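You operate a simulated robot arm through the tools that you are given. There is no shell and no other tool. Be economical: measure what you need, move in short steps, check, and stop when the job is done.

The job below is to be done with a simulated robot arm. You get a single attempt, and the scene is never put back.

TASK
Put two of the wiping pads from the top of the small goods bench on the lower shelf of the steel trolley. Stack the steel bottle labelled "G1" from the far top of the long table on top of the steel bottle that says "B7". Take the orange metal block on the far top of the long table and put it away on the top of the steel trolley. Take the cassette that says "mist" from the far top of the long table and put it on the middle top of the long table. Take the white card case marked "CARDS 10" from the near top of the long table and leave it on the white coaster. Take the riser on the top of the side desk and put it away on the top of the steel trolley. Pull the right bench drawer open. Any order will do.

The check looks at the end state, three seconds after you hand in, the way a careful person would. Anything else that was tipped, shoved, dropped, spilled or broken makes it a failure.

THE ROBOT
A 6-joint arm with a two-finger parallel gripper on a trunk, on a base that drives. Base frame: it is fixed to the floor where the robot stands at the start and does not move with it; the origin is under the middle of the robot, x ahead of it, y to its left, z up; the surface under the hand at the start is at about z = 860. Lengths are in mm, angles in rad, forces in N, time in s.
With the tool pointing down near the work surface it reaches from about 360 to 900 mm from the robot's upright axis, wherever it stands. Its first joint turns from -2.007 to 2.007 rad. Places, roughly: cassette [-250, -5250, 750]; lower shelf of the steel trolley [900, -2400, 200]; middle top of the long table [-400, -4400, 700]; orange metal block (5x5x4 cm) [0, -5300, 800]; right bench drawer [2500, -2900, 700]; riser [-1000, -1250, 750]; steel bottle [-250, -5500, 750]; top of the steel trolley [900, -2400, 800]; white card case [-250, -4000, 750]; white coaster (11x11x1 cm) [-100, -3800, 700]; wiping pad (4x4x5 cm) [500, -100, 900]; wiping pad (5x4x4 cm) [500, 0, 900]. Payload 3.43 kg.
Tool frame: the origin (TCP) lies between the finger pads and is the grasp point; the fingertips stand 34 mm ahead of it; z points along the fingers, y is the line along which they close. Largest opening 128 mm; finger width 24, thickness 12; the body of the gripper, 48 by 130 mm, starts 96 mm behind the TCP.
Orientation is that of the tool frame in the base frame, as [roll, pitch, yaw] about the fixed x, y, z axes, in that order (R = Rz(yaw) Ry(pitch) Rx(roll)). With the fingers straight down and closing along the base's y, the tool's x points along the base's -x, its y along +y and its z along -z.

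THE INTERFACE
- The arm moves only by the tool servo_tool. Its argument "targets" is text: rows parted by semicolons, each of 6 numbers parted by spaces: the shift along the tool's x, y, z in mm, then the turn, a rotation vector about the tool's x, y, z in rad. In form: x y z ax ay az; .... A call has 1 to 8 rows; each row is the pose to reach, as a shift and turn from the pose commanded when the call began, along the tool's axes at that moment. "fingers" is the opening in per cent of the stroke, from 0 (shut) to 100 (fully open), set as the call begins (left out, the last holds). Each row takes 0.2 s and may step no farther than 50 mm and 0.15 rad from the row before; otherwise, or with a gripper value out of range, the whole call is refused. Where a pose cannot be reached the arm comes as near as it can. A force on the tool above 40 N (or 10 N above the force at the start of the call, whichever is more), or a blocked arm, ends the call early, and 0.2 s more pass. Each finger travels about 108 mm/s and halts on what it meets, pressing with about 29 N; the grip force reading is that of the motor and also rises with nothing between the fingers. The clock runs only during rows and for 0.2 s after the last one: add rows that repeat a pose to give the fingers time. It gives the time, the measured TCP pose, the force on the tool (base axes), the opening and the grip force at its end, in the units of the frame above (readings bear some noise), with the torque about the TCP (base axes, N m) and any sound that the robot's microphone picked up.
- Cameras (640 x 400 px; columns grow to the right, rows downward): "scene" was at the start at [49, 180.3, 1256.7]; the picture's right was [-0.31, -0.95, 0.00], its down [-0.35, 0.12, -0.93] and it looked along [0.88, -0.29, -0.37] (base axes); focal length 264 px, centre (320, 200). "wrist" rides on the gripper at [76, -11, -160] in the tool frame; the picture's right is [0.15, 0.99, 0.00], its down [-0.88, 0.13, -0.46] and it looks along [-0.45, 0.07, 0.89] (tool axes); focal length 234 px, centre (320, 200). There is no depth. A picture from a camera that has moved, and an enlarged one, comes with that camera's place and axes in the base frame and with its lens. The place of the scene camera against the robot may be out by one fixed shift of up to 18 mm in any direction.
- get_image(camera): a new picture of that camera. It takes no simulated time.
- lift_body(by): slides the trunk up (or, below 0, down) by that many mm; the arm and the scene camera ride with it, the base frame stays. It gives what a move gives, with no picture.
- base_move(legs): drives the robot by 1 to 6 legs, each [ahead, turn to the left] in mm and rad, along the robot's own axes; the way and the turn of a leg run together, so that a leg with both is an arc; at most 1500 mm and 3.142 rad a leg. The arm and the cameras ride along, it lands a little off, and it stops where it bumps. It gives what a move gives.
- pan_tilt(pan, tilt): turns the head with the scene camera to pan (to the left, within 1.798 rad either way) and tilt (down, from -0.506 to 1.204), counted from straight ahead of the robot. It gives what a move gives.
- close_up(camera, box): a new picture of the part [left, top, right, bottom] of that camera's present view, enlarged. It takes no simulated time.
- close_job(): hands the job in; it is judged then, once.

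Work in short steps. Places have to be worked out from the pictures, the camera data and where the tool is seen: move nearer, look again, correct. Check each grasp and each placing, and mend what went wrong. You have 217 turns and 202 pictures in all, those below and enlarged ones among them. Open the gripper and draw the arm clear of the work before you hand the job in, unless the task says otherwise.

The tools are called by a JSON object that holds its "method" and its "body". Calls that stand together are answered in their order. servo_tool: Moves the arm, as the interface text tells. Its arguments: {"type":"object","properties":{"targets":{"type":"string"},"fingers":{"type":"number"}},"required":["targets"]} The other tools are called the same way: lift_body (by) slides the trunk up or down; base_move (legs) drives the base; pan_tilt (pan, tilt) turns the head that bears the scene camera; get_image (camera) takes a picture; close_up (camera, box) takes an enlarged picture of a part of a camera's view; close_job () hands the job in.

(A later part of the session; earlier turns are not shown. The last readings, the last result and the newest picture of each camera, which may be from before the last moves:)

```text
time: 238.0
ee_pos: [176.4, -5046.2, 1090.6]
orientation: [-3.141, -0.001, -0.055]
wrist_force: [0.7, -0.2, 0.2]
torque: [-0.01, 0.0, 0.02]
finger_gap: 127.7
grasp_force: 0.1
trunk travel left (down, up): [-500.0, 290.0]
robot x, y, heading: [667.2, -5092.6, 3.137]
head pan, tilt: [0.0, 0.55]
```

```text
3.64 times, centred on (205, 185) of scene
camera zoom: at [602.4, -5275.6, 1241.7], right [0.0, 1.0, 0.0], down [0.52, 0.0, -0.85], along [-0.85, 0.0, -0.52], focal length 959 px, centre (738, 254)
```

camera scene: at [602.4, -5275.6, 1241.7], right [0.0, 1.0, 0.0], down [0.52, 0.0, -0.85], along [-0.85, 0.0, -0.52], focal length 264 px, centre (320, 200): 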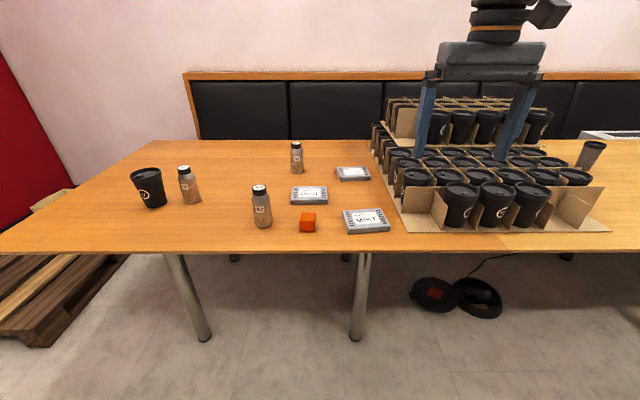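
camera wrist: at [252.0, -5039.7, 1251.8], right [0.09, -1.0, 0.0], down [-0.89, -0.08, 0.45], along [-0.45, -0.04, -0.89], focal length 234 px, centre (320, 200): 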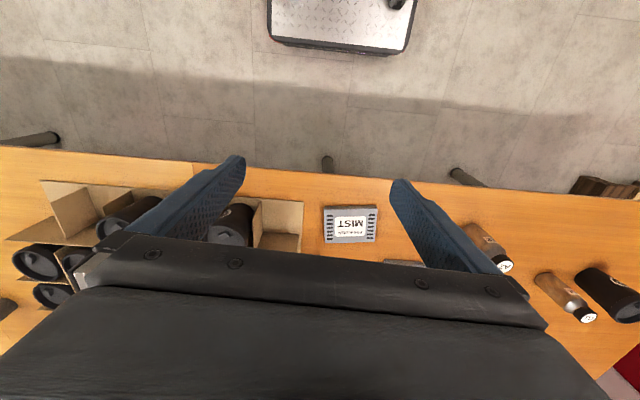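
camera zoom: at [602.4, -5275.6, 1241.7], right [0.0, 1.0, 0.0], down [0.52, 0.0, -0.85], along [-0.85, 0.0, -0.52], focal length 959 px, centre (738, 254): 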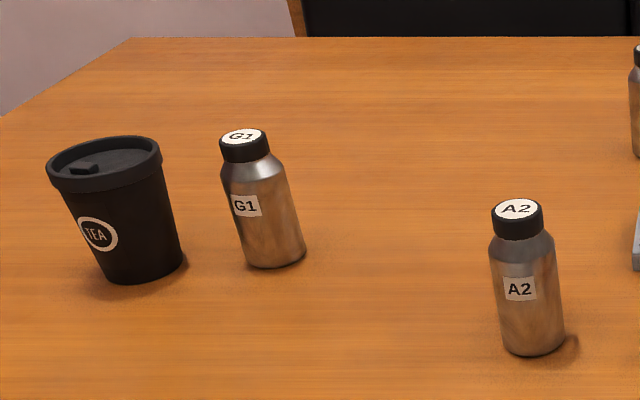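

Labels: G1 is near the tea cup, B7 at the back, MIST cassette at front right. I drive to y≈-5480 and closer to the table for the bottle stack.

{"method": "base_move", "body": {"legs": [[0, 1.57], [387, 0], [0, -1.57], [250, 0]]}}

{"method": "get_image", "body": {"camera": "scene"}}

{"method": "get_image", "body": {"camera": "wrist"}}

```text
time: 249.4
ee_pos: [-89.4, -5413.5, 1091.5]
orientation: [-3.14, -0.002, -0.085]
wrist_force: [-0.5, 0.1, -0.8]
torque: [0.01, 0.01, -0.04]
finger_gap: 127.8
grasp_force: 0.1
trunk travel left (down, up): [-500.0, 290.0]
robot x, y, heading: [397.1, -5474.7, 3.108]
head pan, tilt: [0.0, 0.55]
```

```text
104 pictures are left
camera scene: at [329.8, -5655.1, 1241.7], right [0.03, 1.0, 0.0], down [0.52, -0.02, -0.85], along [-0.85, 0.03, -0.52], focal length 264 px, centre (320, 200)
```

scene: 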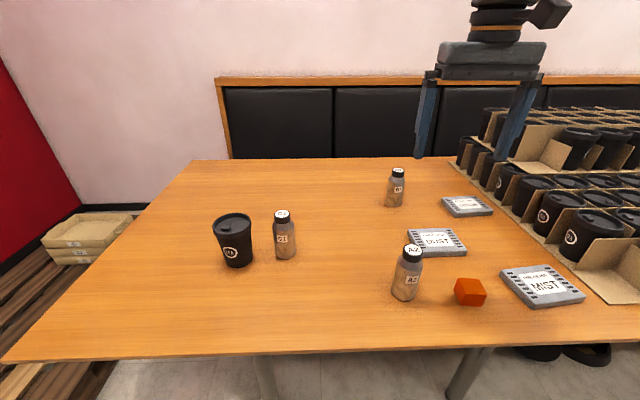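

```text
103 pictures are left
camera wrist: at [-12.8, -5408.4, 1251.9], right [0.06, -1.0, 0.0], down [-0.89, -0.06, 0.45], along [-0.45, -0.03, -0.89], focal length 234 px, centre (320, 200)
```

wrist: 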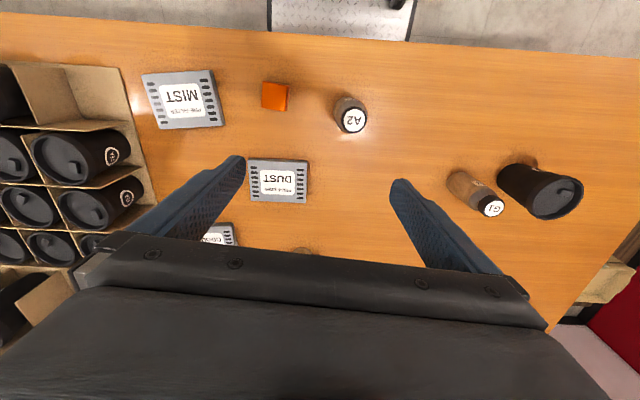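

G1's cap is at about [-200, -5735, 872]. I move the tool over it.

{"method": "servo_tool", "body": {"targets": "-12 47 0 0 0 0;-24 94 0 0 0 0;-36 141 0 0 0 0;-48 188 0 0 0 0;-60 235 0 0 0 0;-72 282 0 0 0 0;-80 328 10 0 0 0;-83 330 50 0 0 0"}}

{"method": "get_image", "body": {"camera": "wrist"}}

```text
time: 251.2
ee_pos: [-200.6, -5735.7, 1039.8]
orientation: [3.141, 0.001, -0.085]
wrist_force: [0.8, -0.4, 0.2]
torque: [-0.02, 0.06, 0.07]
finger_gap: 128.0
grasp_force: 0.0
trunk travel left (down, up): [-500.0, 290.0]
robot x, y, heading: [399.9, -5477.2, 3.111]
head pan, tilt: [0.0, 0.55]
```

```text
102 pictures are left
camera wrist: at [-124.6, -5729.8, 1200.0], right [0.06, -1.0, 0.0], down [-0.89, -0.06, 0.46], along [-0.45, -0.03, -0.89], focal length 234 px, centre (320, 200)
```

wrist: 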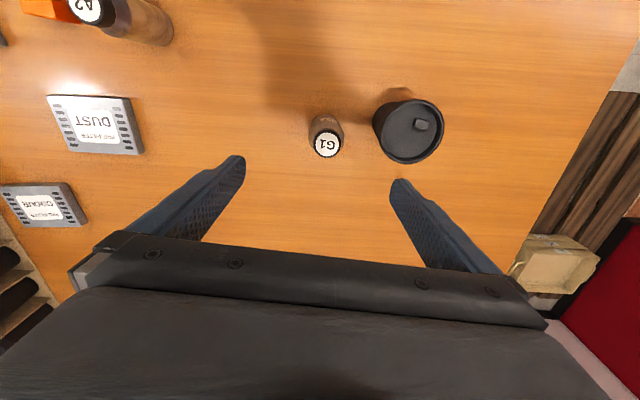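

The cup is close on one side, so I rotate the gripper ~0.7 rad and narrow the opening, then approach from above.

{"method": "servo_tool", "body": {"targets": "0 3 0 0 0 0.14;0 6 0 0 0 0.28;-1 8 0 0 0 0.42;-1 8 0 0 0 0.56;-1 8 20 0 0 0.7;-1 8 50 0 0 0.7;-1 8 80 0 0 0.7", "fingers": 62}}

{"method": "get_image", "body": {"camera": "wrist"}}

```text
time: 252.8
ee_pos: [-199.8, -5741.8, 959.0]
orientation: [-3.139, -0.001, -0.785]
wrist_force: [0.5, -0.9, -0.3]
torque: [-0.03, 0.03, 0.0]
finger_gap: 79.3
grasp_force: 0.1
trunk travel left (down, up): [-500.0, 290.0]
robot x, y, heading: [401.4, -5474.1, 3.111]
head pan, tilt: [0.0, 0.55]
```

```text
101 pictures are left
camera wrist: at [-138.6, -5788.6, 1119.3], right [-0.6, -0.8, 0.0], down [-0.72, 0.53, 0.46], along [-0.36, 0.27, -0.89], focal length 234 px, centre (320, 200)
```

wrist: 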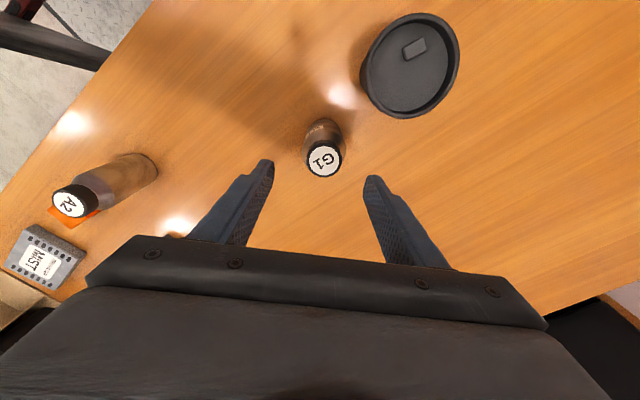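

G1 centre confirmed at [-202.5, -5745.7]. Descend and grip.

{"method": "servo_tool", "body": {"targets": "1 5 40 0 0 0;1 5 80 0 0 0;1 5 115 0 0 0;1 5 138 0 0 0"}}

{"method": "servo_tool", "body": {"targets": "0 0 0 0 0 0;0 0 0 0 0 0;0 0 0 0 0 0", "fingers": 0}}

{"method": "get_image", "body": {"camera": "wrist"}}

```text
time: 253.8
ee_pos: [-204.8, -5749.1, 823.1]
orientation: [-3.141, -0.001, -0.785]
wrist_force: [-0.5, 0.9, 1.0]
torque: [-0.01, 0.01, 0.02]
finger_gap: 79.6
grasp_force: 0.1
trunk travel left (down, up): [-500.0, 290.0]
robot x, y, heading: [401.7, -5477.3, 3.106]
head pan, tilt: [0.0, 0.55]
```

```text
time: 254.7
ee_pos: [-205.2, -5748.4, 823.4]
orientation: [-3.14, 0.0, -0.785]
wrist_force: [-0.6, -0.7, 0.6]
torque: [0.04, 0.01, 0.02]
finger_gap: 53.8
grasp_force: 28.5
trunk travel left (down, up): [-500.0, 290.0]
robot x, y, heading: [397.0, -5475.4, 3.107]
head pan, tilt: [0.0, 0.55]
```

```text
100 pictures are left
camera wrist: at [-142.8, -5795.2, 983.3], right [-0.6, -0.8, 0.0], down [-0.72, 0.53, 0.46], along [-0.36, 0.27, -0.89], focal length 234 px, centre (320, 200)
```

wrist: 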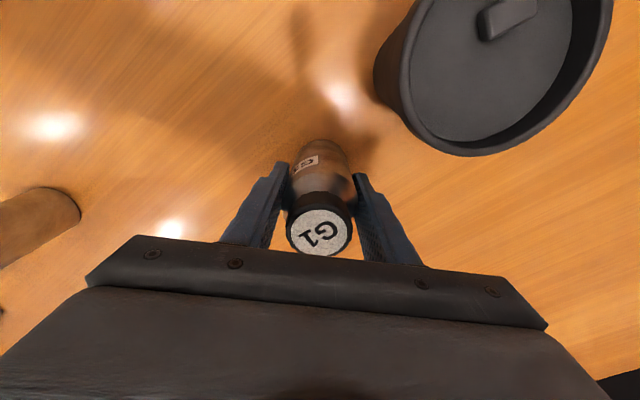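

Gripped (54 mm) and centred. Lift slowly and check.

{"method": "servo_tool", "body": {"targets": "0 0 -5 0 0 0;0 0 -15 0 0 0;0 0 -30 0 0 0;0 0 -50 0 0 0;0 0 -75 0 0 0;0 0 -105 0 0 0;0 0 -140 0 0 0;0 0 -175 0 0 0"}}

{"method": "get_image", "body": {"camera": "wrist"}}

{"method": "get_image", "body": {"camera": "scene"}}

```text
time: 256.4
ee_pos: [-202.9, -5746.1, 997.7]
orientation: [-3.137, 0.001, -0.787]
wrist_force: [-0.9, 0.1, -2.1]
torque: [-0.01, -0.03, -0.03]
finger_gap: 54.1
grasp_force: 29.4
trunk travel left (down, up): [-500.0, 290.0]
robot x, y, heading: [401.3, -5476.3, 3.109]
head pan, tilt: [0.0, 0.55]
```

```text
99 pictures are left
camera wrist: at [-141.9, -5792.2, 1157.7], right [-0.6, -0.8, 0.0], down [-0.72, 0.53, 0.45], along [-0.36, 0.27, -0.89], focal length 234 px, centre (320, 200)
```

wrist: 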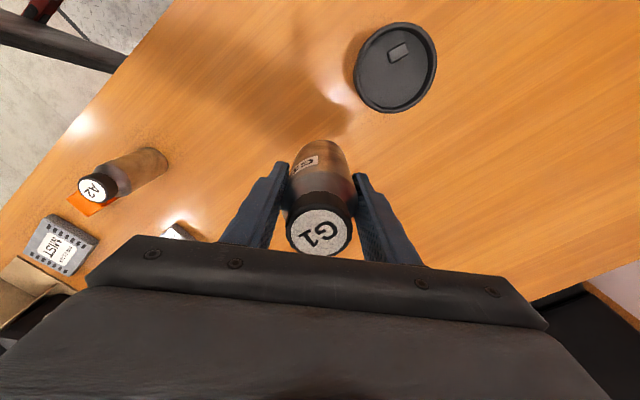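

```text
98 pictures are left
camera scene: at [329.5, -5655.3, 1241.6], right [0.03, 1.0, 0.0], down [0.52, -0.02, -0.85], along [-0.85, 0.03, -0.52], focal length 264 px, centre (320, 200)
```

scene: 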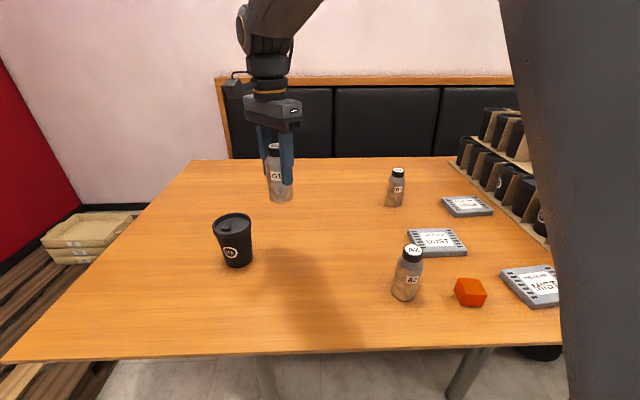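

G1 is held well. I carry it toward B7 (≈[-445, -5372]), stopping short to measure with the wrist camera.

{"method": "servo_tool", "body": {"targets": "-40 -3 -20 0 0 0;-83 -6 -22 0 0 0;-126 -9 -22 0 0 0;-169 -12 -22 0 0 0;-212 -15 -22 0 0 0;-255 -18 -22 0 0 0;-280 -20 -22 0 0 0;-299 -20 -22 0 0 0"}}

{"method": "get_image", "body": {"camera": "wrist"}}

{"method": "get_image", "body": {"camera": "scene"}}

```text
time: 258.2
ee_pos: [-400.3, -5521.5, 1020.1]
orientation: [-3.139, 0.0, -0.785]
wrist_force: [0.0, 0.3, -1.4]
torque: [0.01, 0.04, 0.03]
finger_gap: 54.0
grasp_force: 28.8
trunk travel left (down, up): [-500.0, 290.0]
robot x, y, heading: [397.4, -5476.1, 3.11]
head pan, tilt: [0.0, 0.55]
```

```text
97 pictures are left
camera wrist: at [-339.9, -5567.2, 1179.9], right [-0.6, -0.8, 0.0], down [-0.72, 0.53, 0.46], along [-0.36, 0.27, -0.89], focal length 234 px, centre (320, 200)
```

wrist: 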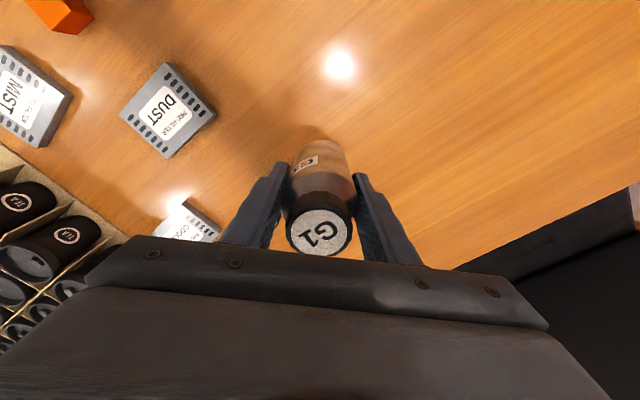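

```text
96 pictures are left
camera scene: at [329.9, -5655.3, 1241.7], right [0.03, 1.0, 0.0], down [0.52, -0.02, -0.85], along [-0.85, 0.03, -0.52], focal length 264 px, centre (320, 200)
```

scene: 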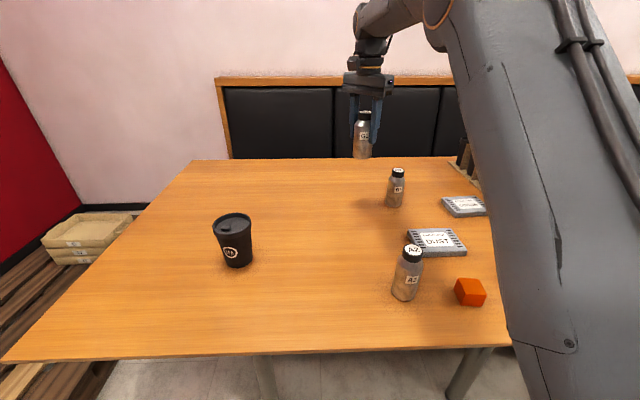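

B7 is hidden behind the gripper. I rotate back to yaw≈-0.09 so it appears to the side.

{"method": "servo_tool", "body": {"targets": "0 0 0 0 0 -0.14;0 0 0 0 0 -0.28;0 0 0 0 0 -0.42;0 0 0 0 0 -0.56;0 0 0 0 0 -0.7"}}

{"method": "get_image", "body": {"camera": "wrist"}}

```text
time: 259.4
ee_pos: [-402.3, -5521.3, 1020.0]
orientation: [-3.14, -0.002, -0.083]
wrist_force: [0.3, 0.0, -1.2]
torque: [0.01, 0.0, 0.02]
finger_gap: 53.9
grasp_force: 29.2
trunk travel left (down, up): [-500.0, 290.0]
robot x, y, heading: [398.7, -5474.6, 3.112]
head pan, tilt: [0.0, 0.55]
```

```text
95 pictures are left
camera wrist: at [-325.3, -5516.6, 1180.1], right [0.06, -1.0, 0.0], down [-0.89, -0.06, 0.45], along [-0.45, -0.03, -0.89], focal length 234 px, centre (320, 200)
```

wrist: 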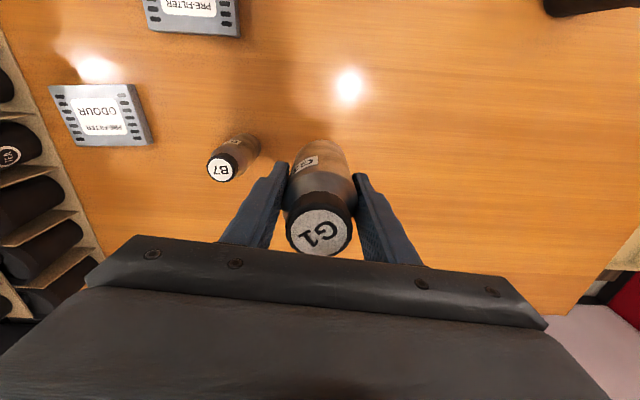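

{"method": "close_up", "body": {"camera": "wrist", "box": [180, 110, 300, 210]}}

```text
4.00 times, centred on (240, 160) of wrist
camera zoom: at [-325.3, -5516.6, 1180.1], right [0.06, -1.0, 0.0], down [-0.89, -0.06, 0.45], along [-0.45, -0.03, -0.89], focal length 937 px, centre (640, 360)
```

zoom: 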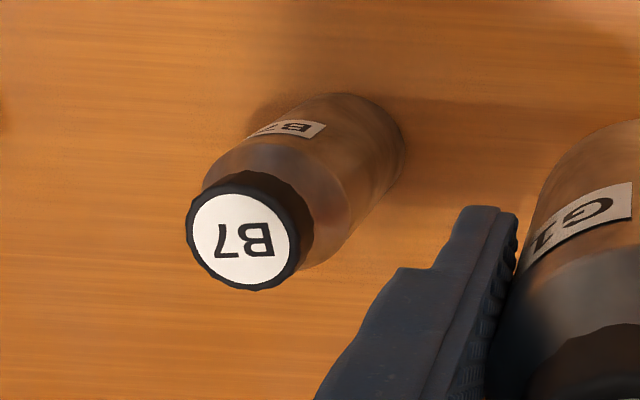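

B7's cap centre computes to [-444.5, -5388.8, 872]. I move over it, then take a check picture.

{"method": "servo_tool", "body": {"targets": "-15 -43 0 0 0 0;-30 -86 0 0 0 0;-53 -128 0 0 0 0;-53 -128 0 0 0 0"}}

{"method": "servo_tool", "body": {"targets": "0 0 25 0 0 0;0 0 50 0 0 0;0 0 58 0 0 0;0 0 58 0 0 0"}}

{"method": "close_up", "body": {"camera": "scene", "box": [330, 90, 450, 220]}}

{"method": "get_image", "body": {"camera": "wrist"}}

```text
time: 260.4
ee_pos: [-442.2, -5387.3, 1021.5]
orientation: [-3.138, -0.001, -0.085]
wrist_force: [0.2, 1.3, -2.2]
torque: [-0.02, -0.01, -0.02]
finger_gap: 54.0
grasp_force: 28.9
trunk travel left (down, up): [-500.0, 290.0]
robot x, y, heading: [399.6, -5480.7, 3.112]
head pan, tilt: [0.0, 0.55]
```

```text
time: 261.4
ee_pos: [-442.3, -5388.6, 962.7]
orientation: [-3.14, -0.002, -0.087]
wrist_force: [-0.7, -0.6, -0.5]
torque: [0.0, -0.02, 0.02]
finger_gap: 53.9
grasp_force: 28.9
trunk travel left (down, up): [-500.0, 290.0]
robot x, y, heading: [397.8, -5477.1, 3.109]
head pan, tilt: [0.0, 0.55]
```

```text
3.08 times, centred on (390, 155) of scene
camera zoom: at [329.7, -5655.1, 1241.7], right [0.03, 1.0, 0.0], down [0.52, -0.02, -0.85], along [-0.85, 0.03, -0.52], focal length 811 px, centre (105, 338)
```

zoom: 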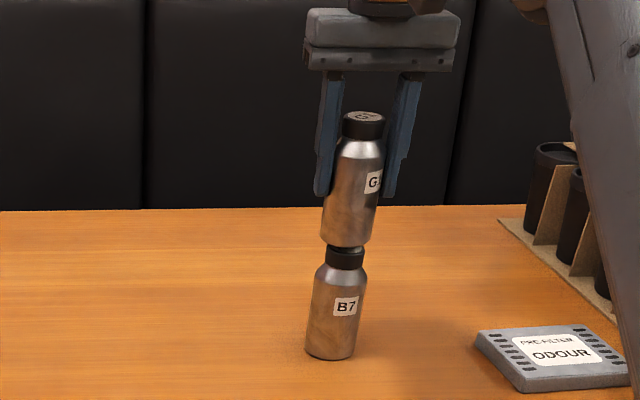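

```text
92 pictures are left
camera wrist: at [-366.4, -5383.7, 1122.9], right [0.06, -1.0, 0.0], down [-0.89, -0.06, 0.45], along [-0.45, -0.03, -0.89], focal length 234 px, centre (320, 200)
```

wrist: 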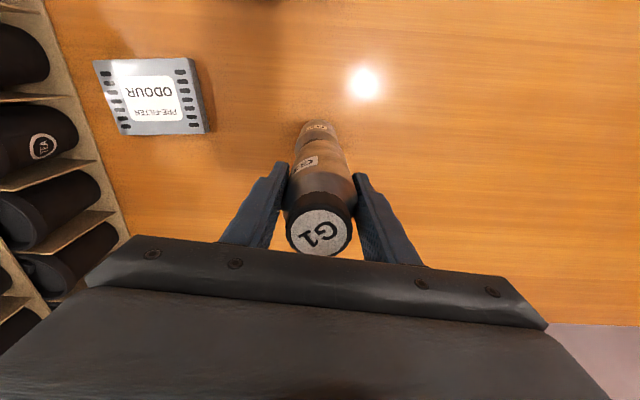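

Aligned well. I correct 2 mm and descend gently until contact.

{"method": "servo_tool", "body": {"targets": "-1 0 3 0 0 0;-2 0 6 0 0 0;-2 0 8 0 0 0;-2 0 10 0 0 0"}}

{"method": "close_up", "body": {"camera": "scene", "box": [350, 130, 430, 210]}}

```text
time: 262.4
ee_pos: [-444.8, -5389.3, 952.9]
orientation: [-3.14, -0.001, -0.086]
wrist_force: [-0.7, -1.0, 0.5]
torque: [0.0, 0.06, 0.01]
finger_gap: 53.9
grasp_force: 29.7
trunk travel left (down, up): [-500.0, 290.0]
robot x, y, heading: [399.5, -5475.9, 3.107]
head pan, tilt: [0.0, 0.55]
```

```text
5.00 times, centred on (390, 170) of scene
camera zoom: at [329.8, -5655.1, 1241.7], right [0.03, 1.0, 0.0], down [0.52, -0.02, -0.85], along [-0.85, 0.03, -0.52], focal length 1319 px, centre (-30, 350)
```

zoom: 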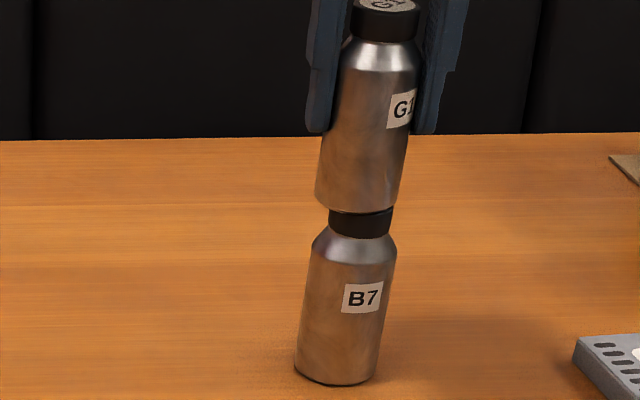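

{"method": "servo_tool", "body": {"targets": "0 0 1 0 0 0;0 0 2 0 0 0"}}

{"method": "servo_tool", "body": {"targets": "0 0 1 0 0 0;0 0 2 0 0 0"}}

{"method": "servo_tool", "body": {"targets": "0 0 1 0 0 0;0 0 2 0 0 0"}}

```text
time: 263.1
ee_pos: [-445.8, -5388.7, 952.7]
orientation: [-3.138, 0.002, -0.086]
wrist_force: [2.7, -1.0, 18.8]
torque: [0.0, -0.26, -0.11]
finger_gap: 54.2
grasp_force: 29.2
trunk travel left (down, up): [-500.0, 290.0]
robot x, y, heading: [401.0, -5475.7, 3.11]
head pan, tilt: [0.0, 0.55]
```

```text
time: 263.6
ee_pos: [-444.1, -5388.8, 949.7]
orientation: [-3.141, 0.002, -0.085]
wrist_force: [-0.5, 0.0, 21.6]
torque: [0.03, 0.25, -0.13]
finger_gap: 53.9
grasp_force: 29.2
trunk travel left (down, up): [-500.0, 290.0]
robot x, y, heading: [398.7, -5476.6, 3.109]
head pan, tilt: [0.0, 0.55]
```

```text
time: 264.2
ee_pos: [-445.1, -5388.7, 948.5]
orientation: [-3.141, 0.002, -0.086]
wrist_force: [-0.5, -0.4, 23.1]
torque: [0.03, 0.1, -0.1]
finger_gap: 53.7
grasp_force: 29.1
trunk travel left (down, up): [-500.0, 290.0]
robot x, y, heading: [397.2, -5475.5, 3.111]
head pan, tilt: [0.0, 0.55]
```

G1 is seated on B7 (≈20 N). I back off 1 mm, open a little evenly, then rise.

{"method": "servo_tool", "body": {"targets": "0 0 -2 0 0 0;0 0 -2 0 0 0"}}

{"method": "servo_tool", "body": {"targets": "0 0 0 0 0 0;0 0 0 0 0 0;0 0 0 0 0 0", "fingers": 60}}

{"method": "close_up", "body": {"camera": "scene", "box": [330, 90, 450, 220]}}

```text
time: 264.9
ee_pos: [-445.8, -5389.7, 947.2]
orientation: [-3.14, -0.003, -0.084]
wrist_force: [-0.7, -0.6, 8.5]
torque: [0.03, 0.25, 0.03]
finger_gap: 53.6
grasp_force: 29.3
trunk travel left (down, up): [-500.0, 290.0]
robot x, y, heading: [400.8, -5479.3, 3.106]
head pan, tilt: [0.0, 0.55]
```

```text
time: 265.6
ee_pos: [-444.9, -5389.2, 947.6]
orientation: [-3.141, -0.002, -0.084]
wrist_force: [0.0, -0.3, -0.1]
torque: [0.02, -0.01, 0.03]
finger_gap: 76.9
grasp_force: 0.1
trunk travel left (down, up): [-500.0, 290.0]
robot x, y, heading: [398.8, -5471.7, 3.105]
head pan, tilt: [0.0, 0.55]
```

```text
3.08 times, centred on (390, 155) of scene
camera zoom: at [329.7, -5655.1, 1241.7], right [0.03, 1.0, 0.0], down [0.52, -0.02, -0.85], along [-0.85, 0.03, -0.52], focal length 811 px, centre (105, 338)
```

zoom: 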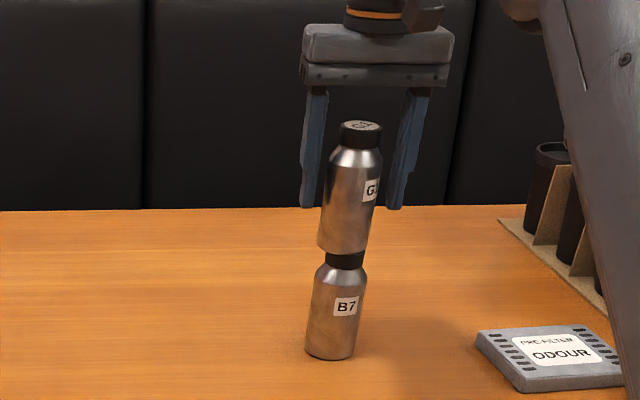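

The stack stands freely. I rise straight up, then move toward the MIST cassette.

{"method": "servo_tool", "body": {"targets": "0 0 -30 0 0 0;0 0 -75 0 0 0;0 0 -120 0 0 0;36 -28 -120 0 0 0;72 -56 -120 0 0 0;108 -84 -120 0 0 0;144 -112 -120 0 0 0;180 -140 -120 0 0 0"}}

{"method": "servo_tool", "body": {"targets": "36 -28 0 0 0 0.14;72 -56 0 0 0 0.28;108 -84 0 0 0 0.42;144 -112 0 0 0 0.56;173 -136 0 0 0 0.7;173 -136 0 0 0 0.84;173 -136 0 0 0 0.98", "fingers": 100}}

{"method": "get_image", "body": {"camera": "wrist"}}

{"method": "close_up", "body": {"camera": "scene", "box": [360, 130, 440, 220]}}

```text
time: 267.4
ee_pos: [-253.2, -5263.3, 1068.5]
orientation: [-3.14, -0.002, -0.084]
wrist_force: [-0.1, -0.5, 0.0]
torque: [0.04, -0.07, 0.0]
finger_gap: 76.9
grasp_force: 0.1
trunk travel left (down, up): [-500.0, 290.0]
robot x, y, heading: [397.1, -5474.0, 3.111]
head pan, tilt: [0.0, 0.55]
```

```text
time: 269.1
ee_pos: [-70.4, -5144.2, 1069.5]
orientation: [-3.139, 0.001, -1.068]
wrist_force: [-0.2, -1.2, 0.2]
torque: [0.0, 0.02, 0.0]
finger_gap: 128.2
grasp_force: 0.2
trunk travel left (down, up): [-500.0, 290.0]
robot x, y, heading: [399.8, -5474.5, 3.108]
head pan, tilt: [0.0, 0.55]
```

```text
89 pictures are left
camera wrist: at [-24.2, -5204.7, 1228.7], right [-0.8, -0.61, 0.0], down [-0.54, 0.71, 0.46], along [-0.27, 0.36, -0.89], focal length 234 px, centre (320, 200)
```

wrist: 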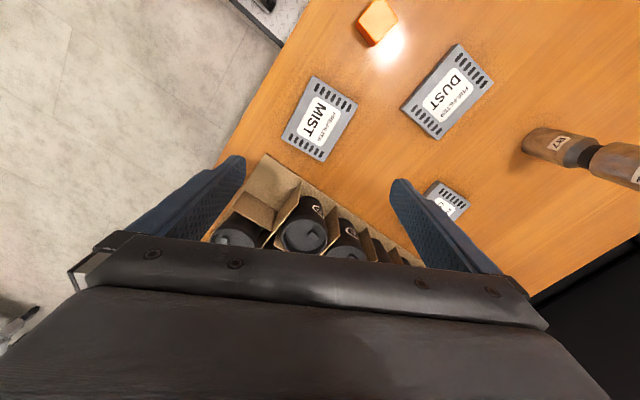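

```text
4.44 times, centred on (400, 175) of scene
camera zoom: at [329.8, -5655.1, 1241.7], right [0.03, 1.0, 0.0], down [0.52, -0.02, -0.85], along [-0.85, 0.03, -0.52], focal length 1172 px, centre (-36, 311)
```

zoom: 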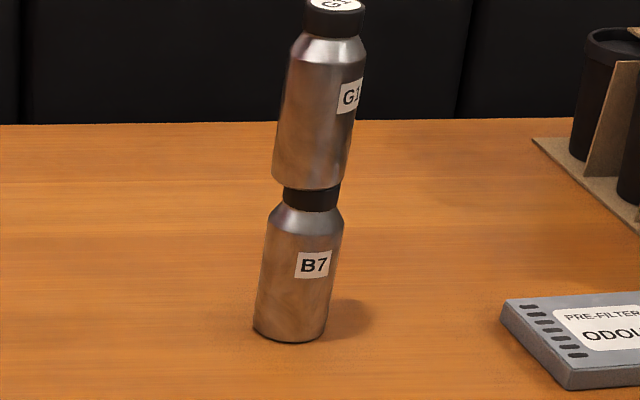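

The stack is fine. MIST centre ≈ [-61, -5150], short side (92 mm) along x, slightly turned. I align and lower for a check.

{"method": "servo_tool", "body": {"targets": "5 -3 30 0 0 0.13;10 -5 70 0 0 0.26;10 -5 110 0 0 0.38;10 -5 155 0 0 0.38"}}

{"method": "get_image", "body": {"camera": "wrist"}}

```text
time: 270.1
ee_pos: [-59.9, -5149.3, 914.1]
orientation: [-3.139, 0.002, -1.445]
wrist_force: [-0.3, 0.1, 0.6]
torque: [0.01, 0.02, 0.02]
finger_gap: 128.3
grasp_force: 0.0
trunk travel left (down, up): [-500.0, 290.0]
robot x, y, heading: [401.2, -5475.2, 3.102]
head pan, tilt: [0.0, 0.55]
```

```text
87 pictures are left
camera wrist: at [-39.0, -5224.0, 1073.8], right [-0.96, -0.27, 0.0], down [-0.24, 0.86, 0.46], along [-0.12, 0.44, -0.89], focal length 234 px, centre (320, 200)
```

wrist: 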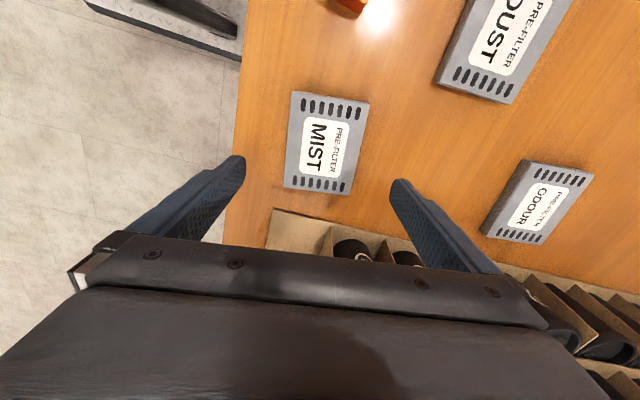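

Fine tuning: centre [-64, -5148]. Descend with tips ~6 mm above the table and grip the cassette.

{"method": "servo_tool", "body": {"targets": "-1 4 45 0 0 -0.045;-1 4 90 0 0 -0.045;-1 4 120 0 0 -0.045;-1 4 130 0 0 -0.045"}}

{"method": "servo_tool", "body": {"targets": "0 0 0 0 0 0;0 0 0 0 0 0;0 0 0 0 0 0", "fingers": 0}}

{"method": "servo_tool", "body": {"targets": "0 0 -5 0 0 0;0 0 -15 0 0 0;0 0 -30 0 0 0;0 0 -50 0 0 0;0 0 -75 0 0 0"}}

{"method": "get_image", "body": {"camera": "wrist"}}

```text
time: 271.1
ee_pos: [-64.8, -5149.2, 782.5]
orientation: [-3.14, 0.002, -1.4]
wrist_force: [0.0, -0.2, 0.4]
torque: [0.02, -0.04, 0.03]
finger_gap: 127.8
grasp_force: 0.0
trunk travel left (down, up): [-500.0, 290.0]
robot x, y, heading: [399.3, -5476.6, 3.112]
head pan, tilt: [0.0, 0.55]
```

```text
time: 271.9
ee_pos: [-64.9, -5148.6, 783.1]
orientation: [-3.14, -0.001, -1.399]
wrist_force: [0.0, -0.1, 0.4]
torque: [0.01, -0.02, -0.02]
finger_gap: 100.6
grasp_force: 29.1
trunk travel left (down, up): [-500.0, 290.0]
robot x, y, heading: [398.5, -5476.6, 3.107]
head pan, tilt: [0.0, 0.55]
```

```text
time: 273.1
ee_pos: [-66.7, -5149.4, 859.5]
orientation: [-3.14, -0.002, -1.401]
wrist_force: [-0.3, 0.7, -1.4]
torque: [0.01, -0.01, 0.0]
finger_gap: 100.4
grasp_force: 29.0
trunk travel left (down, up): [-500.0, 290.0]
robot x, y, heading: [399.3, -5476.0, 3.108]
head pan, tilt: [0.0, 0.55]
```

```text
86 pictures are left
camera wrist: at [-42.6, -5222.2, 1019.3], right [-0.95, -0.31, 0.0], down [-0.28, 0.84, 0.46], along [-0.14, 0.43, -0.89], focal length 234 px, centre (320, 200)
```

wrist: 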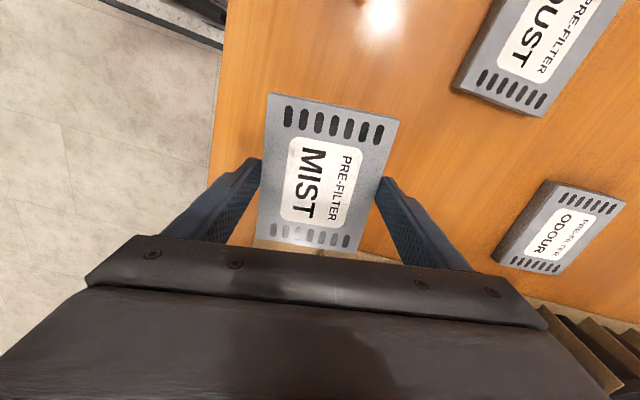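

MIST is held. I raise it, bring it in front of the robot, back away from the table and drive to the middle section.

{"method": "servo_tool", "body": {"targets": "0 0 -45 0 0 0;0 0 -90 0 0 0;0 0 -135 0 0 0;0 0 -180 0 0 0;0 0 -220 0 0 0"}}

{"method": "servo_tool", "body": {"targets": "45 -4 0 0 0 0;90 -8 0 0 0 0;135 -12 0 0 0 0;180 -16 0 0 0 0;225 -20 0 0 0 0;270 -24 0 0 0 0;300 -26 0 0 0 0"}}

{"method": "base_move", "body": {"legs": [[-300, 0], [0, -1.54], [1000, 0], [0, 1.57]]}}

{"method": "get_image", "body": {"camera": "scene"}}

{"method": "get_image", "body": {"camera": "wrist"}}

```text
time: 274.2
ee_pos: [-64.6, -5149.7, 1078.6]
orientation: [-3.139, 0.0, -1.401]
wrist_force: [0.2, 0.6, -2.3]
torque: [-0.01, -0.05, -0.01]
finger_gap: 100.5
grasp_force: 29.0
trunk travel left (down, up): [-500.0, 290.0]
robot x, y, heading: [396.8, -5476.8, 3.11]
head pan, tilt: [0.0, 0.55]
```

```text
time: 275.9
ee_pos: [-4.4, -5440.5, 1077.2]
orientation: [-3.138, -0.001, -1.4]
wrist_force: [0.2, 0.4, -1.7]
torque: [-0.01, -0.02, -0.01]
finger_gap: 100.3
grasp_force: 28.9
out of reach, approached as far as the arm can: row 6, 7
trunk travel left (down, up): [-500.0, 290.0]
robot x, y, heading: [400.1, -5478.4, 3.108]
head pan, tilt: [0.0, 0.55]
```

```text
time: 290.3
ee_pos: [282.6, -4485.2, 1078.2]
orientation: [-3.138, -0.002, -1.324]
wrist_force: [-0.7, 0.1, -1.7]
torque: [-0.02, 0.0, -0.02]
finger_gap: 99.8
grasp_force: 28.8
trunk travel left (down, up): [-500.0, 290.0]
robot x, y, heading: [687.0, -4492.9, -3.101]
head pan, tilt: [0.0, 0.55]
```

```text
85 pictures are left
camera scene: at [633.6, -4674.5, 1241.7], right [-0.04, 1.0, 0.0], down [0.52, 0.02, -0.85], along [-0.85, -0.03, -0.52], focal length 264 px, centre (320, 200)
```

scene: 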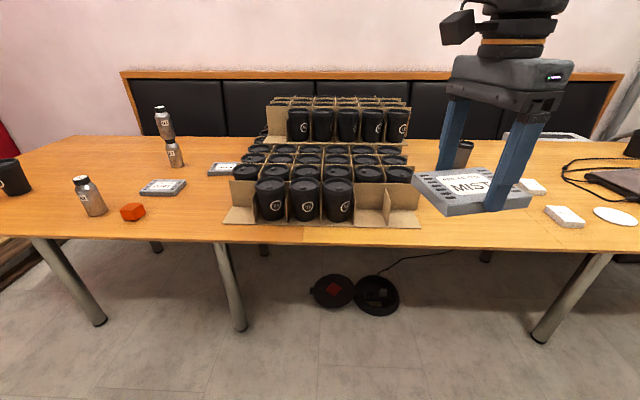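

```text
84 pictures are left
camera wrist: at [312.2, -4557.0, 1237.1], right [-0.92, -0.38, 0.0], down [-0.34, 0.82, 0.46], along [-0.17, 0.42, -0.89], focal length 234 px, centre (320, 200)
```

wrist: 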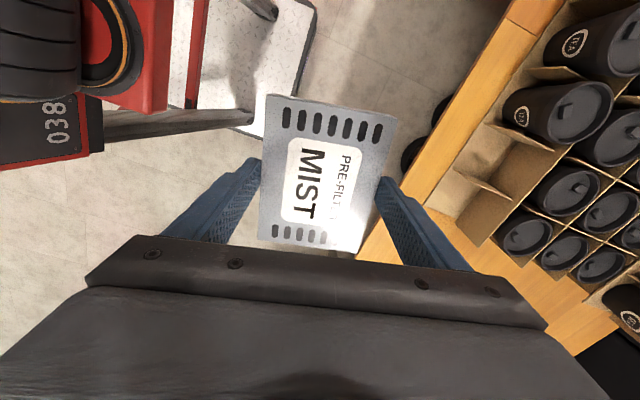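

I look for the seams of the table tops to know where the middle top lies.

{"method": "close_up", "body": {"camera": "scene", "box": [400, 120, 640, 270]}}

{"method": "close_up", "body": {"camera": "scene", "box": [210, 120, 450, 270]}}

```text
2.67 times, centred on (520, 195) of scene
camera zoom: at [633.6, -4674.5, 1241.7], right [-0.04, 1.0, 0.0], down [0.52, 0.02, -0.85], along [-0.85, -0.03, -0.52], focal length 703 px, centre (-213, 213)
```

zoom: 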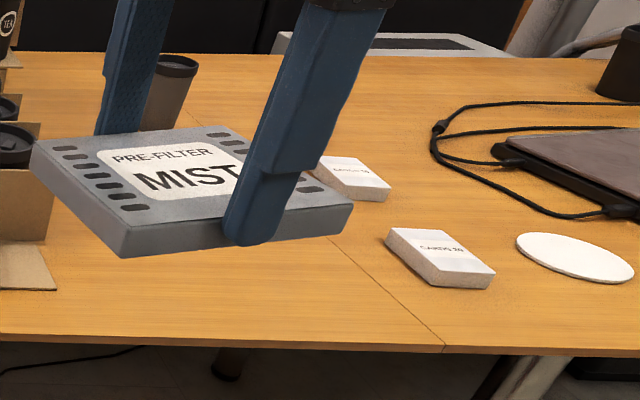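

```text
2.67 times, centred on (330, 195) of scene
camera zoom: at [633.6, -4674.5, 1241.7], right [-0.04, 1.0, 0.0], down [0.52, 0.02, -0.85], along [-0.85, -0.03, -0.52], focal length 703 px, centre (293, 213)
```

zoom: 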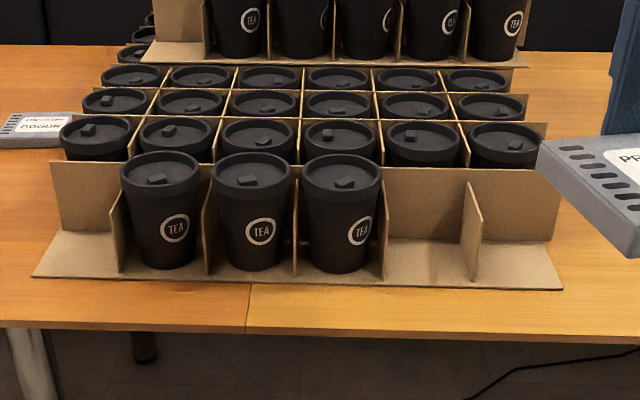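

Middle top spans y≈-4743…-4020; free space lies at y≈-4215, x≈-150. I drive there.

{"method": "base_move", "body": {"legs": [[0, -1.611], [278, 0], [0, 1.57], [180, 0]]}}

{"method": "get_image", "body": {"camera": "scene"}}

{"method": "get_image", "body": {"camera": "wrist"}}

```text
time: 301.0
ee_pos: [106.3, -4179.9, 1077.1]
orientation: [-3.138, 0.001, -1.391]
wrist_force: [0.1, -0.4, -2.1]
torque: [-0.02, 0.0, -0.01]
finger_gap: 99.3
grasp_force: 29.1
trunk travel left (down, up): [-500.0, 290.0]
robot x, y, heading: [508.3, -4209.5, 3.114]
head pan, tilt: [0.0, 0.55]
```

```text
81 pictures are left
camera scene: at [441.4, -4391.8, 1241.7], right [0.03, 1.0, 0.0], down [0.52, -0.01, -0.85], along [-0.85, 0.02, -0.52], focal length 264 px, centre (320, 200)
```

scene: 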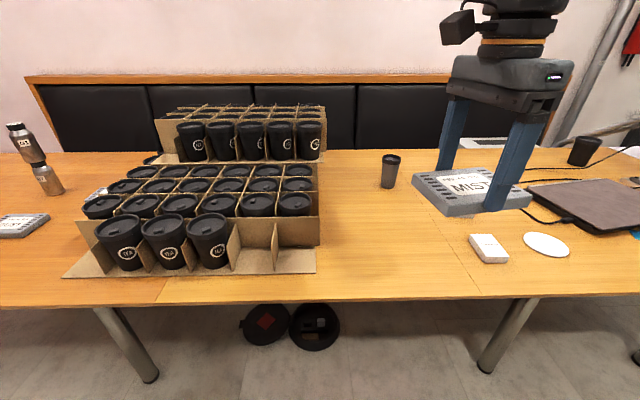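

```text
80 pictures are left
camera wrist: at [129.3, -4252.9, 1237.1], right [-0.95, -0.32, 0.0], down [-0.29, 0.84, 0.46], along [-0.14, 0.43, -0.89], focal length 234 px, centre (320, 200)
```

wrist: 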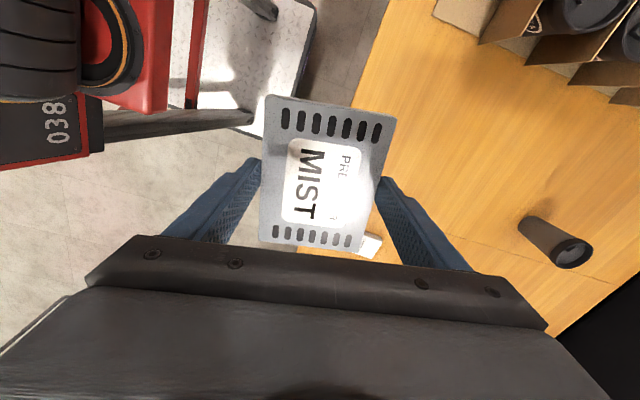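

I extend over the free spot [-150, -4212] and lower.

{"method": "servo_tool", "body": {"targets": "-2 43 0 0 0 0;-5 86 0 0 0 0;-7 129 0 0 0 0;-9 172 0 0 0 0;-12 215 20 0 0 0;-14 258 40 0 0 0;-14 258 85 0 0 0;-14 258 130 0 0 0"}}

{"method": "servo_tool", "body": {"targets": "0 0 45 0 0 0;0 0 90 0 0 0;0 0 125 0 0 0;0 0 145 0 0 0"}}

{"method": "get_image", "body": {"camera": "scene"}}

```text
time: 302.8
ee_pos: [-149.2, -4214.5, 945.4]
orientation: [-3.138, 0.001, -1.39]
wrist_force: [0.5, 0.6, -1.0]
torque: [-0.01, 0.03, 0.0]
finger_gap: 99.6
grasp_force: 28.7
trunk travel left (down, up): [-500.0, 290.0]
robot x, y, heading: [509.4, -4213.3, 3.118]
head pan, tilt: [0.0, 0.55]
```

```text
time: 303.8
ee_pos: [-150.4, -4211.9, 801.2]
orientation: [-3.139, 0.0, -1.394]
wrist_force: [0.9, 1.4, -2.1]
torque: [0.02, 0.01, 0.03]
finger_gap: 99.7
grasp_force: 28.9
trunk travel left (down, up): [-500.0, 290.0]
robot x, y, heading: [509.8, -4210.5, 3.114]
head pan, tilt: [0.0, 0.55]
```

```text
79 pictures are left
camera scene: at [441.5, -4391.8, 1241.7], right [0.03, 1.0, 0.0], down [0.52, -0.01, -0.85], along [-0.85, 0.02, -0.52], focal length 264 px, centre (320, 200)
```

scene: 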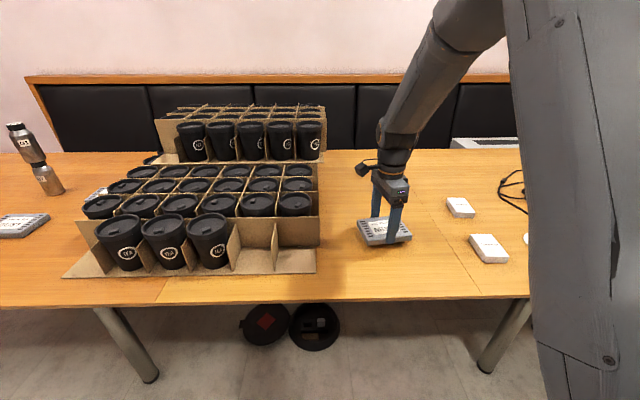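

Lower gently to contact and release.

{"method": "servo_tool", "body": {"targets": "0 0 8 0 0 0;0 0 13 0 0 0;0 0 16 0 0 0;0 0 18 0 0 0;0 0 20 0 0 0"}}

{"method": "servo_tool", "body": {"targets": "0 0 0 0 0 0;0 0 0 0 0 0;0 0 -40 0 0 0;0 0 -85 0 0 0;0 0 -130 0 0 0;0 0 -175 0 0 0", "fingers": 100}}

{"method": "get_image", "body": {"camera": "wrist"}}

```text
time: 305.0
ee_pos: [-151.1, -4211.8, 783.4]
orientation: [-3.14, 0.001, -1.39]
wrist_force: [1.9, 0.4, 3.9]
torque: [0.34, 0.32, -0.07]
finger_gap: 99.7
grasp_force: 29.5
trunk travel left (down, up): [-500.0, 290.0]
robot x, y, heading: [508.4, -4212.7, 3.116]
head pan, tilt: [0.0, 0.55]
```

```text
time: 306.4
ee_pos: [-150.3, -4211.4, 957.5]
orientation: [-3.138, 0.002, -1.392]
wrist_force: [-1.5, 0.4, 0.3]
torque: [-0.01, -0.04, 0.03]
finger_gap: 128.2
grasp_force: 0.1
trunk travel left (down, up): [-500.0, 290.0]
robot x, y, heading: [510.5, -4212.5, 3.113]
head pan, tilt: [0.0, 0.55]
```

```text
78 pictures are left
camera wrist: at [-126.4, -4285.4, 1117.5], right [-0.95, -0.32, 0.0], down [-0.29, 0.84, 0.46], along [-0.14, 0.43, -0.89], focal length 234 px, centre (320, 200)
```

wrist: 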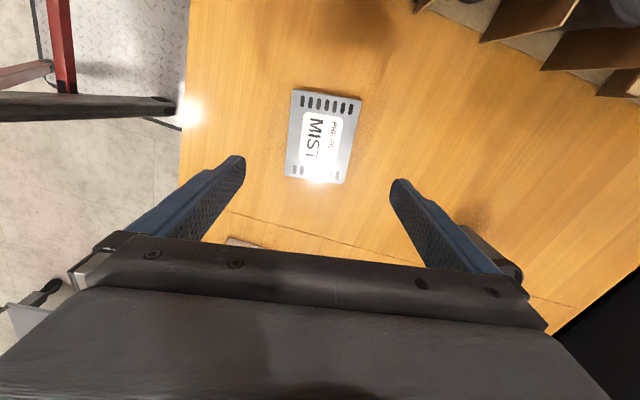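

MIST is placed on the middle top. Now read the two card cases.

{"method": "close_up", "body": {"camera": "scene", "box": [430, 170, 560, 280]}}

{"method": "servo_tool", "body": {"targets": "0 -40 -40 0 0 -0.14;0 -80 -80 0 0 -0.28;0 -120 -100 0 0 -0.42;0 -160 -100 0 0 -0.56;0 -160 -100 0 0 -0.7;0 -160 -100 0 0 -0.84;0 -160 -100 0 0 -0.98;0 -160 -100 0 0 -1.12"}}

{"method": "get_image", "body": {"camera": "scene"}}

```text
3.64 times, centred on (495, 225) of scene
camera zoom: at [441.1, -4391.8, 1241.7], right [0.03, 1.0, 0.0], down [0.52, -0.01, -0.85], along [-0.85, 0.02, -0.52], focal length 959 px, centre (-316, 109)
```

zoom: 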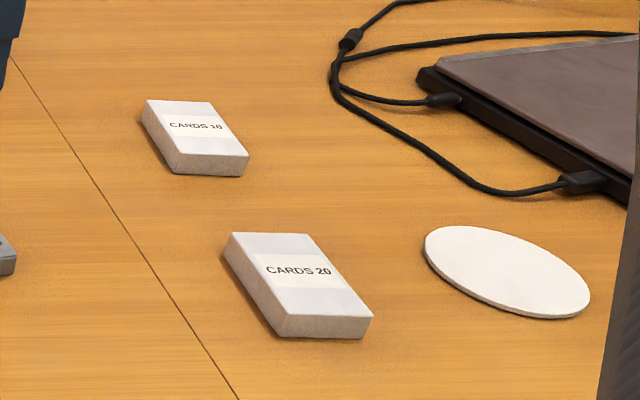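

```text
refused: row 1 steps farther than a row can; nothing moved
```

```text
76 pictures are left
camera scene: at [441.1, -4391.8, 1241.7], right [0.03, 1.0, 0.0], down [0.52, -0.01, -0.85], along [-0.85, 0.02, -0.52], focal length 264 px, centre (320, 200)
```

scene: 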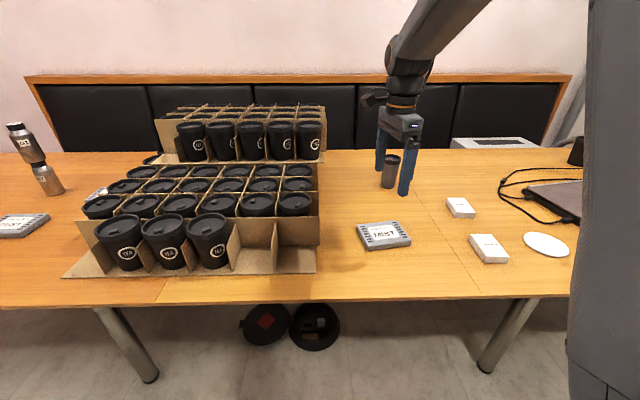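

CARDS 10 is the back one (~[-295, -3914]); the coaster ~[-109, -3752]. I raise, turn the tool to yaw≈-0.1, and reposition the robot north.

{"method": "servo_tool", "body": {"targets": "0 0 -40 0 0 -0.14;0 0 -80 0 0 -0.28;0 0 -100 0 0 -0.42;0 0 -100 0 0 -0.56;0 0 -100 0 0 -0.7;0 0 -100 0 0 -0.84;0 0 -100 0 0 -0.98;0 0 -100 0 0 -1.12"}}

{"method": "servo_tool", "body": {"targets": "45 0 0 0 0 -0.14;90 0 0 0 0 -0.15;135 0 0 0 0 -0.15;180 0 0 0 0 -0.15"}}

{"method": "base_move", "body": {"legs": [[-120, 0], [0, -1.545], [350, 0], [0, 1.57], [190, 0]]}}

{"method": "get_image", "body": {"camera": "wrist"}}

{"method": "get_image", "body": {"camera": "scene"}}

```text
time: 308.2
ee_pos: [-151.6, -4210.7, 1057.1]
orientation: [-3.139, -0.004, -0.268]
wrist_force: [-0.8, 0.3, 0.5]
torque: [0.02, 0.01, -0.01]
finger_gap: 128.2
grasp_force: 0.1
trunk travel left (down, up): [-500.0, 290.0]
robot x, y, heading: [507.6, -4213.1, 3.115]
head pan, tilt: [0.0, 0.55]
```

```text
time: 309.2
ee_pos: [22.2, -4262.1, 1056.1]
orientation: [-3.14, -0.005, -0.122]
wrist_force: [0.0, 0.4, -1.3]
torque: [0.02, -0.06, -0.01]
finger_gap: 127.9
grasp_force: 0.0
trunk travel left (down, up): [-500.0, 290.0]
robot x, y, heading: [508.4, -4211.9, 3.118]
head pan, tilt: [0.0, 0.55]
```

```text
time: 320.9
ee_pos: [-46.4, -3911.1, 1056.7]
orientation: [-3.139, -0.005, -0.126]
wrist_force: [-0.4, 0.6, -0.1]
torque: [-0.01, 0.01, -0.01]
finger_gap: 128.2
grasp_force: 0.1
trunk travel left (down, up): [-500.0, 290.0]
robot x, y, heading: [437.8, -3859.4, 3.114]
head pan, tilt: [0.0, 0.55]
```

```text
75 pictures are left
camera wrist: at [28.7, -3909.8, 1216.7], right [0.02, -1.0, 0.0], down [-0.89, -0.02, 0.45], along [-0.45, -0.01, -0.89], focal length 234 px, centre (320, 200)
```

wrist: 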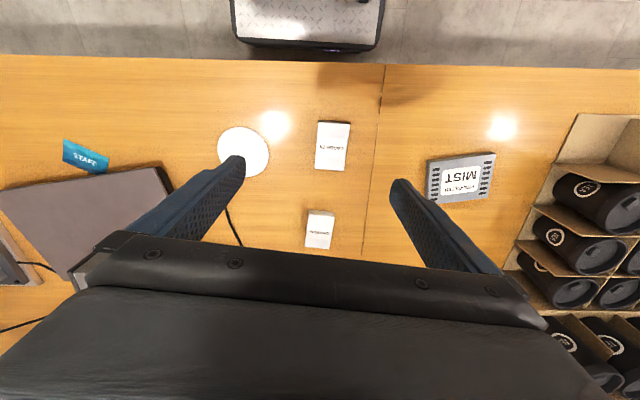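

```text
74 pictures are left
camera scene: at [370.5, -4042.6, 1241.7], right [0.03, 1.0, 0.0], down [0.52, -0.02, -0.85], along [-0.85, 0.02, -0.52], focal length 264 px, centre (320, 200)
```

scene: 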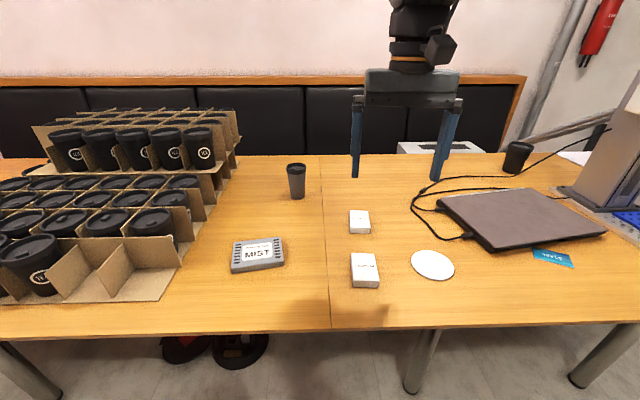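

CARDS 10 ≈ [-279, -3914], coaster ≈ [-102, -3758]. I go above the case and lower for a check.

{"method": "servo_tool", "body": {"targets": "-45 6 10 0 0 -0.03;-90 13 30 0 0 -0.056;-135 19 60 0 0 -0.056;-180 25 80 0 0 -0.056;-220 31 100 0 0 -0.056;-232 33 140 0 0 -0.056;-232 33 170 0 0 -0.056", "fingers": 75}}

{"method": "get_image", "body": {"camera": "wrist"}}

```text
refused: row 3 steps farther than a row can; nothing moved
```

```text
73 pictures are left
camera wrist: at [28.7, -3909.8, 1216.7], right [0.02, -1.0, 0.0], down [-0.89, -0.02, 0.45], along [-0.45, -0.01, -0.89], focal length 234 px, centre (320, 200)
```

wrist: 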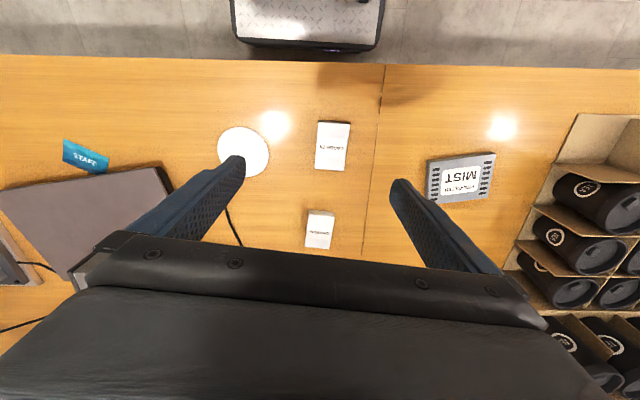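

Steps were a bit long; I repeat with shorter ones.

{"method": "servo_tool", "body": {"targets": "-40 6 15 0 0 -0.03;-80 12 30 0 0 -0.056;-120 18 50 0 0 -0.056;-160 23 70 0 0 -0.056;-200 28 90 0 0 -0.056;-232 33 110 0 0 -0.056;-232 33 150 0 0 -0.056;-232 33 165 0 0 -0.056", "fingers": 75}}

{"method": "get_image", "body": {"camera": "wrist"}}

```text
time: 322.7
ee_pos: [-278.2, -3915.6, 890.6]
orientation: [-3.141, -0.004, -0.068]
wrist_force: [0.8, 0.7, 0.3]
torque: [0.01, 0.05, 0.0]
finger_gap: 95.9
grasp_force: 0.1
trunk travel left (down, up): [-500.0, 290.0]
robot x, y, heading: [435.7, -3864.8, 3.111]
head pan, tilt: [0.0, 0.55]
```

```text
72 pictures are left
camera wrist: at [-203.6, -3909.5, 1050.5], right [0.08, -1.0, 0.0], down [-0.89, -0.07, 0.45], along [-0.45, -0.03, -0.89], focal length 234 px, centre (320, 200)
```

wrist: 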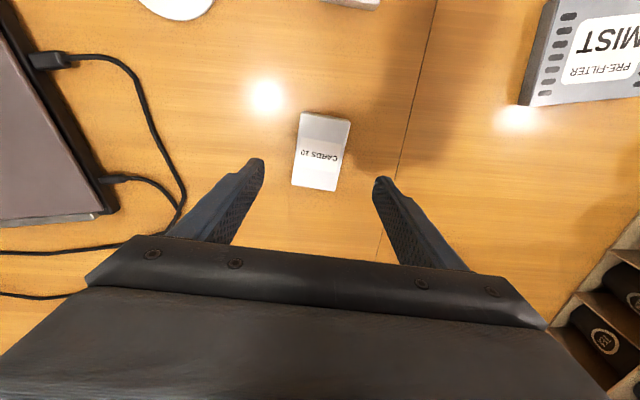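

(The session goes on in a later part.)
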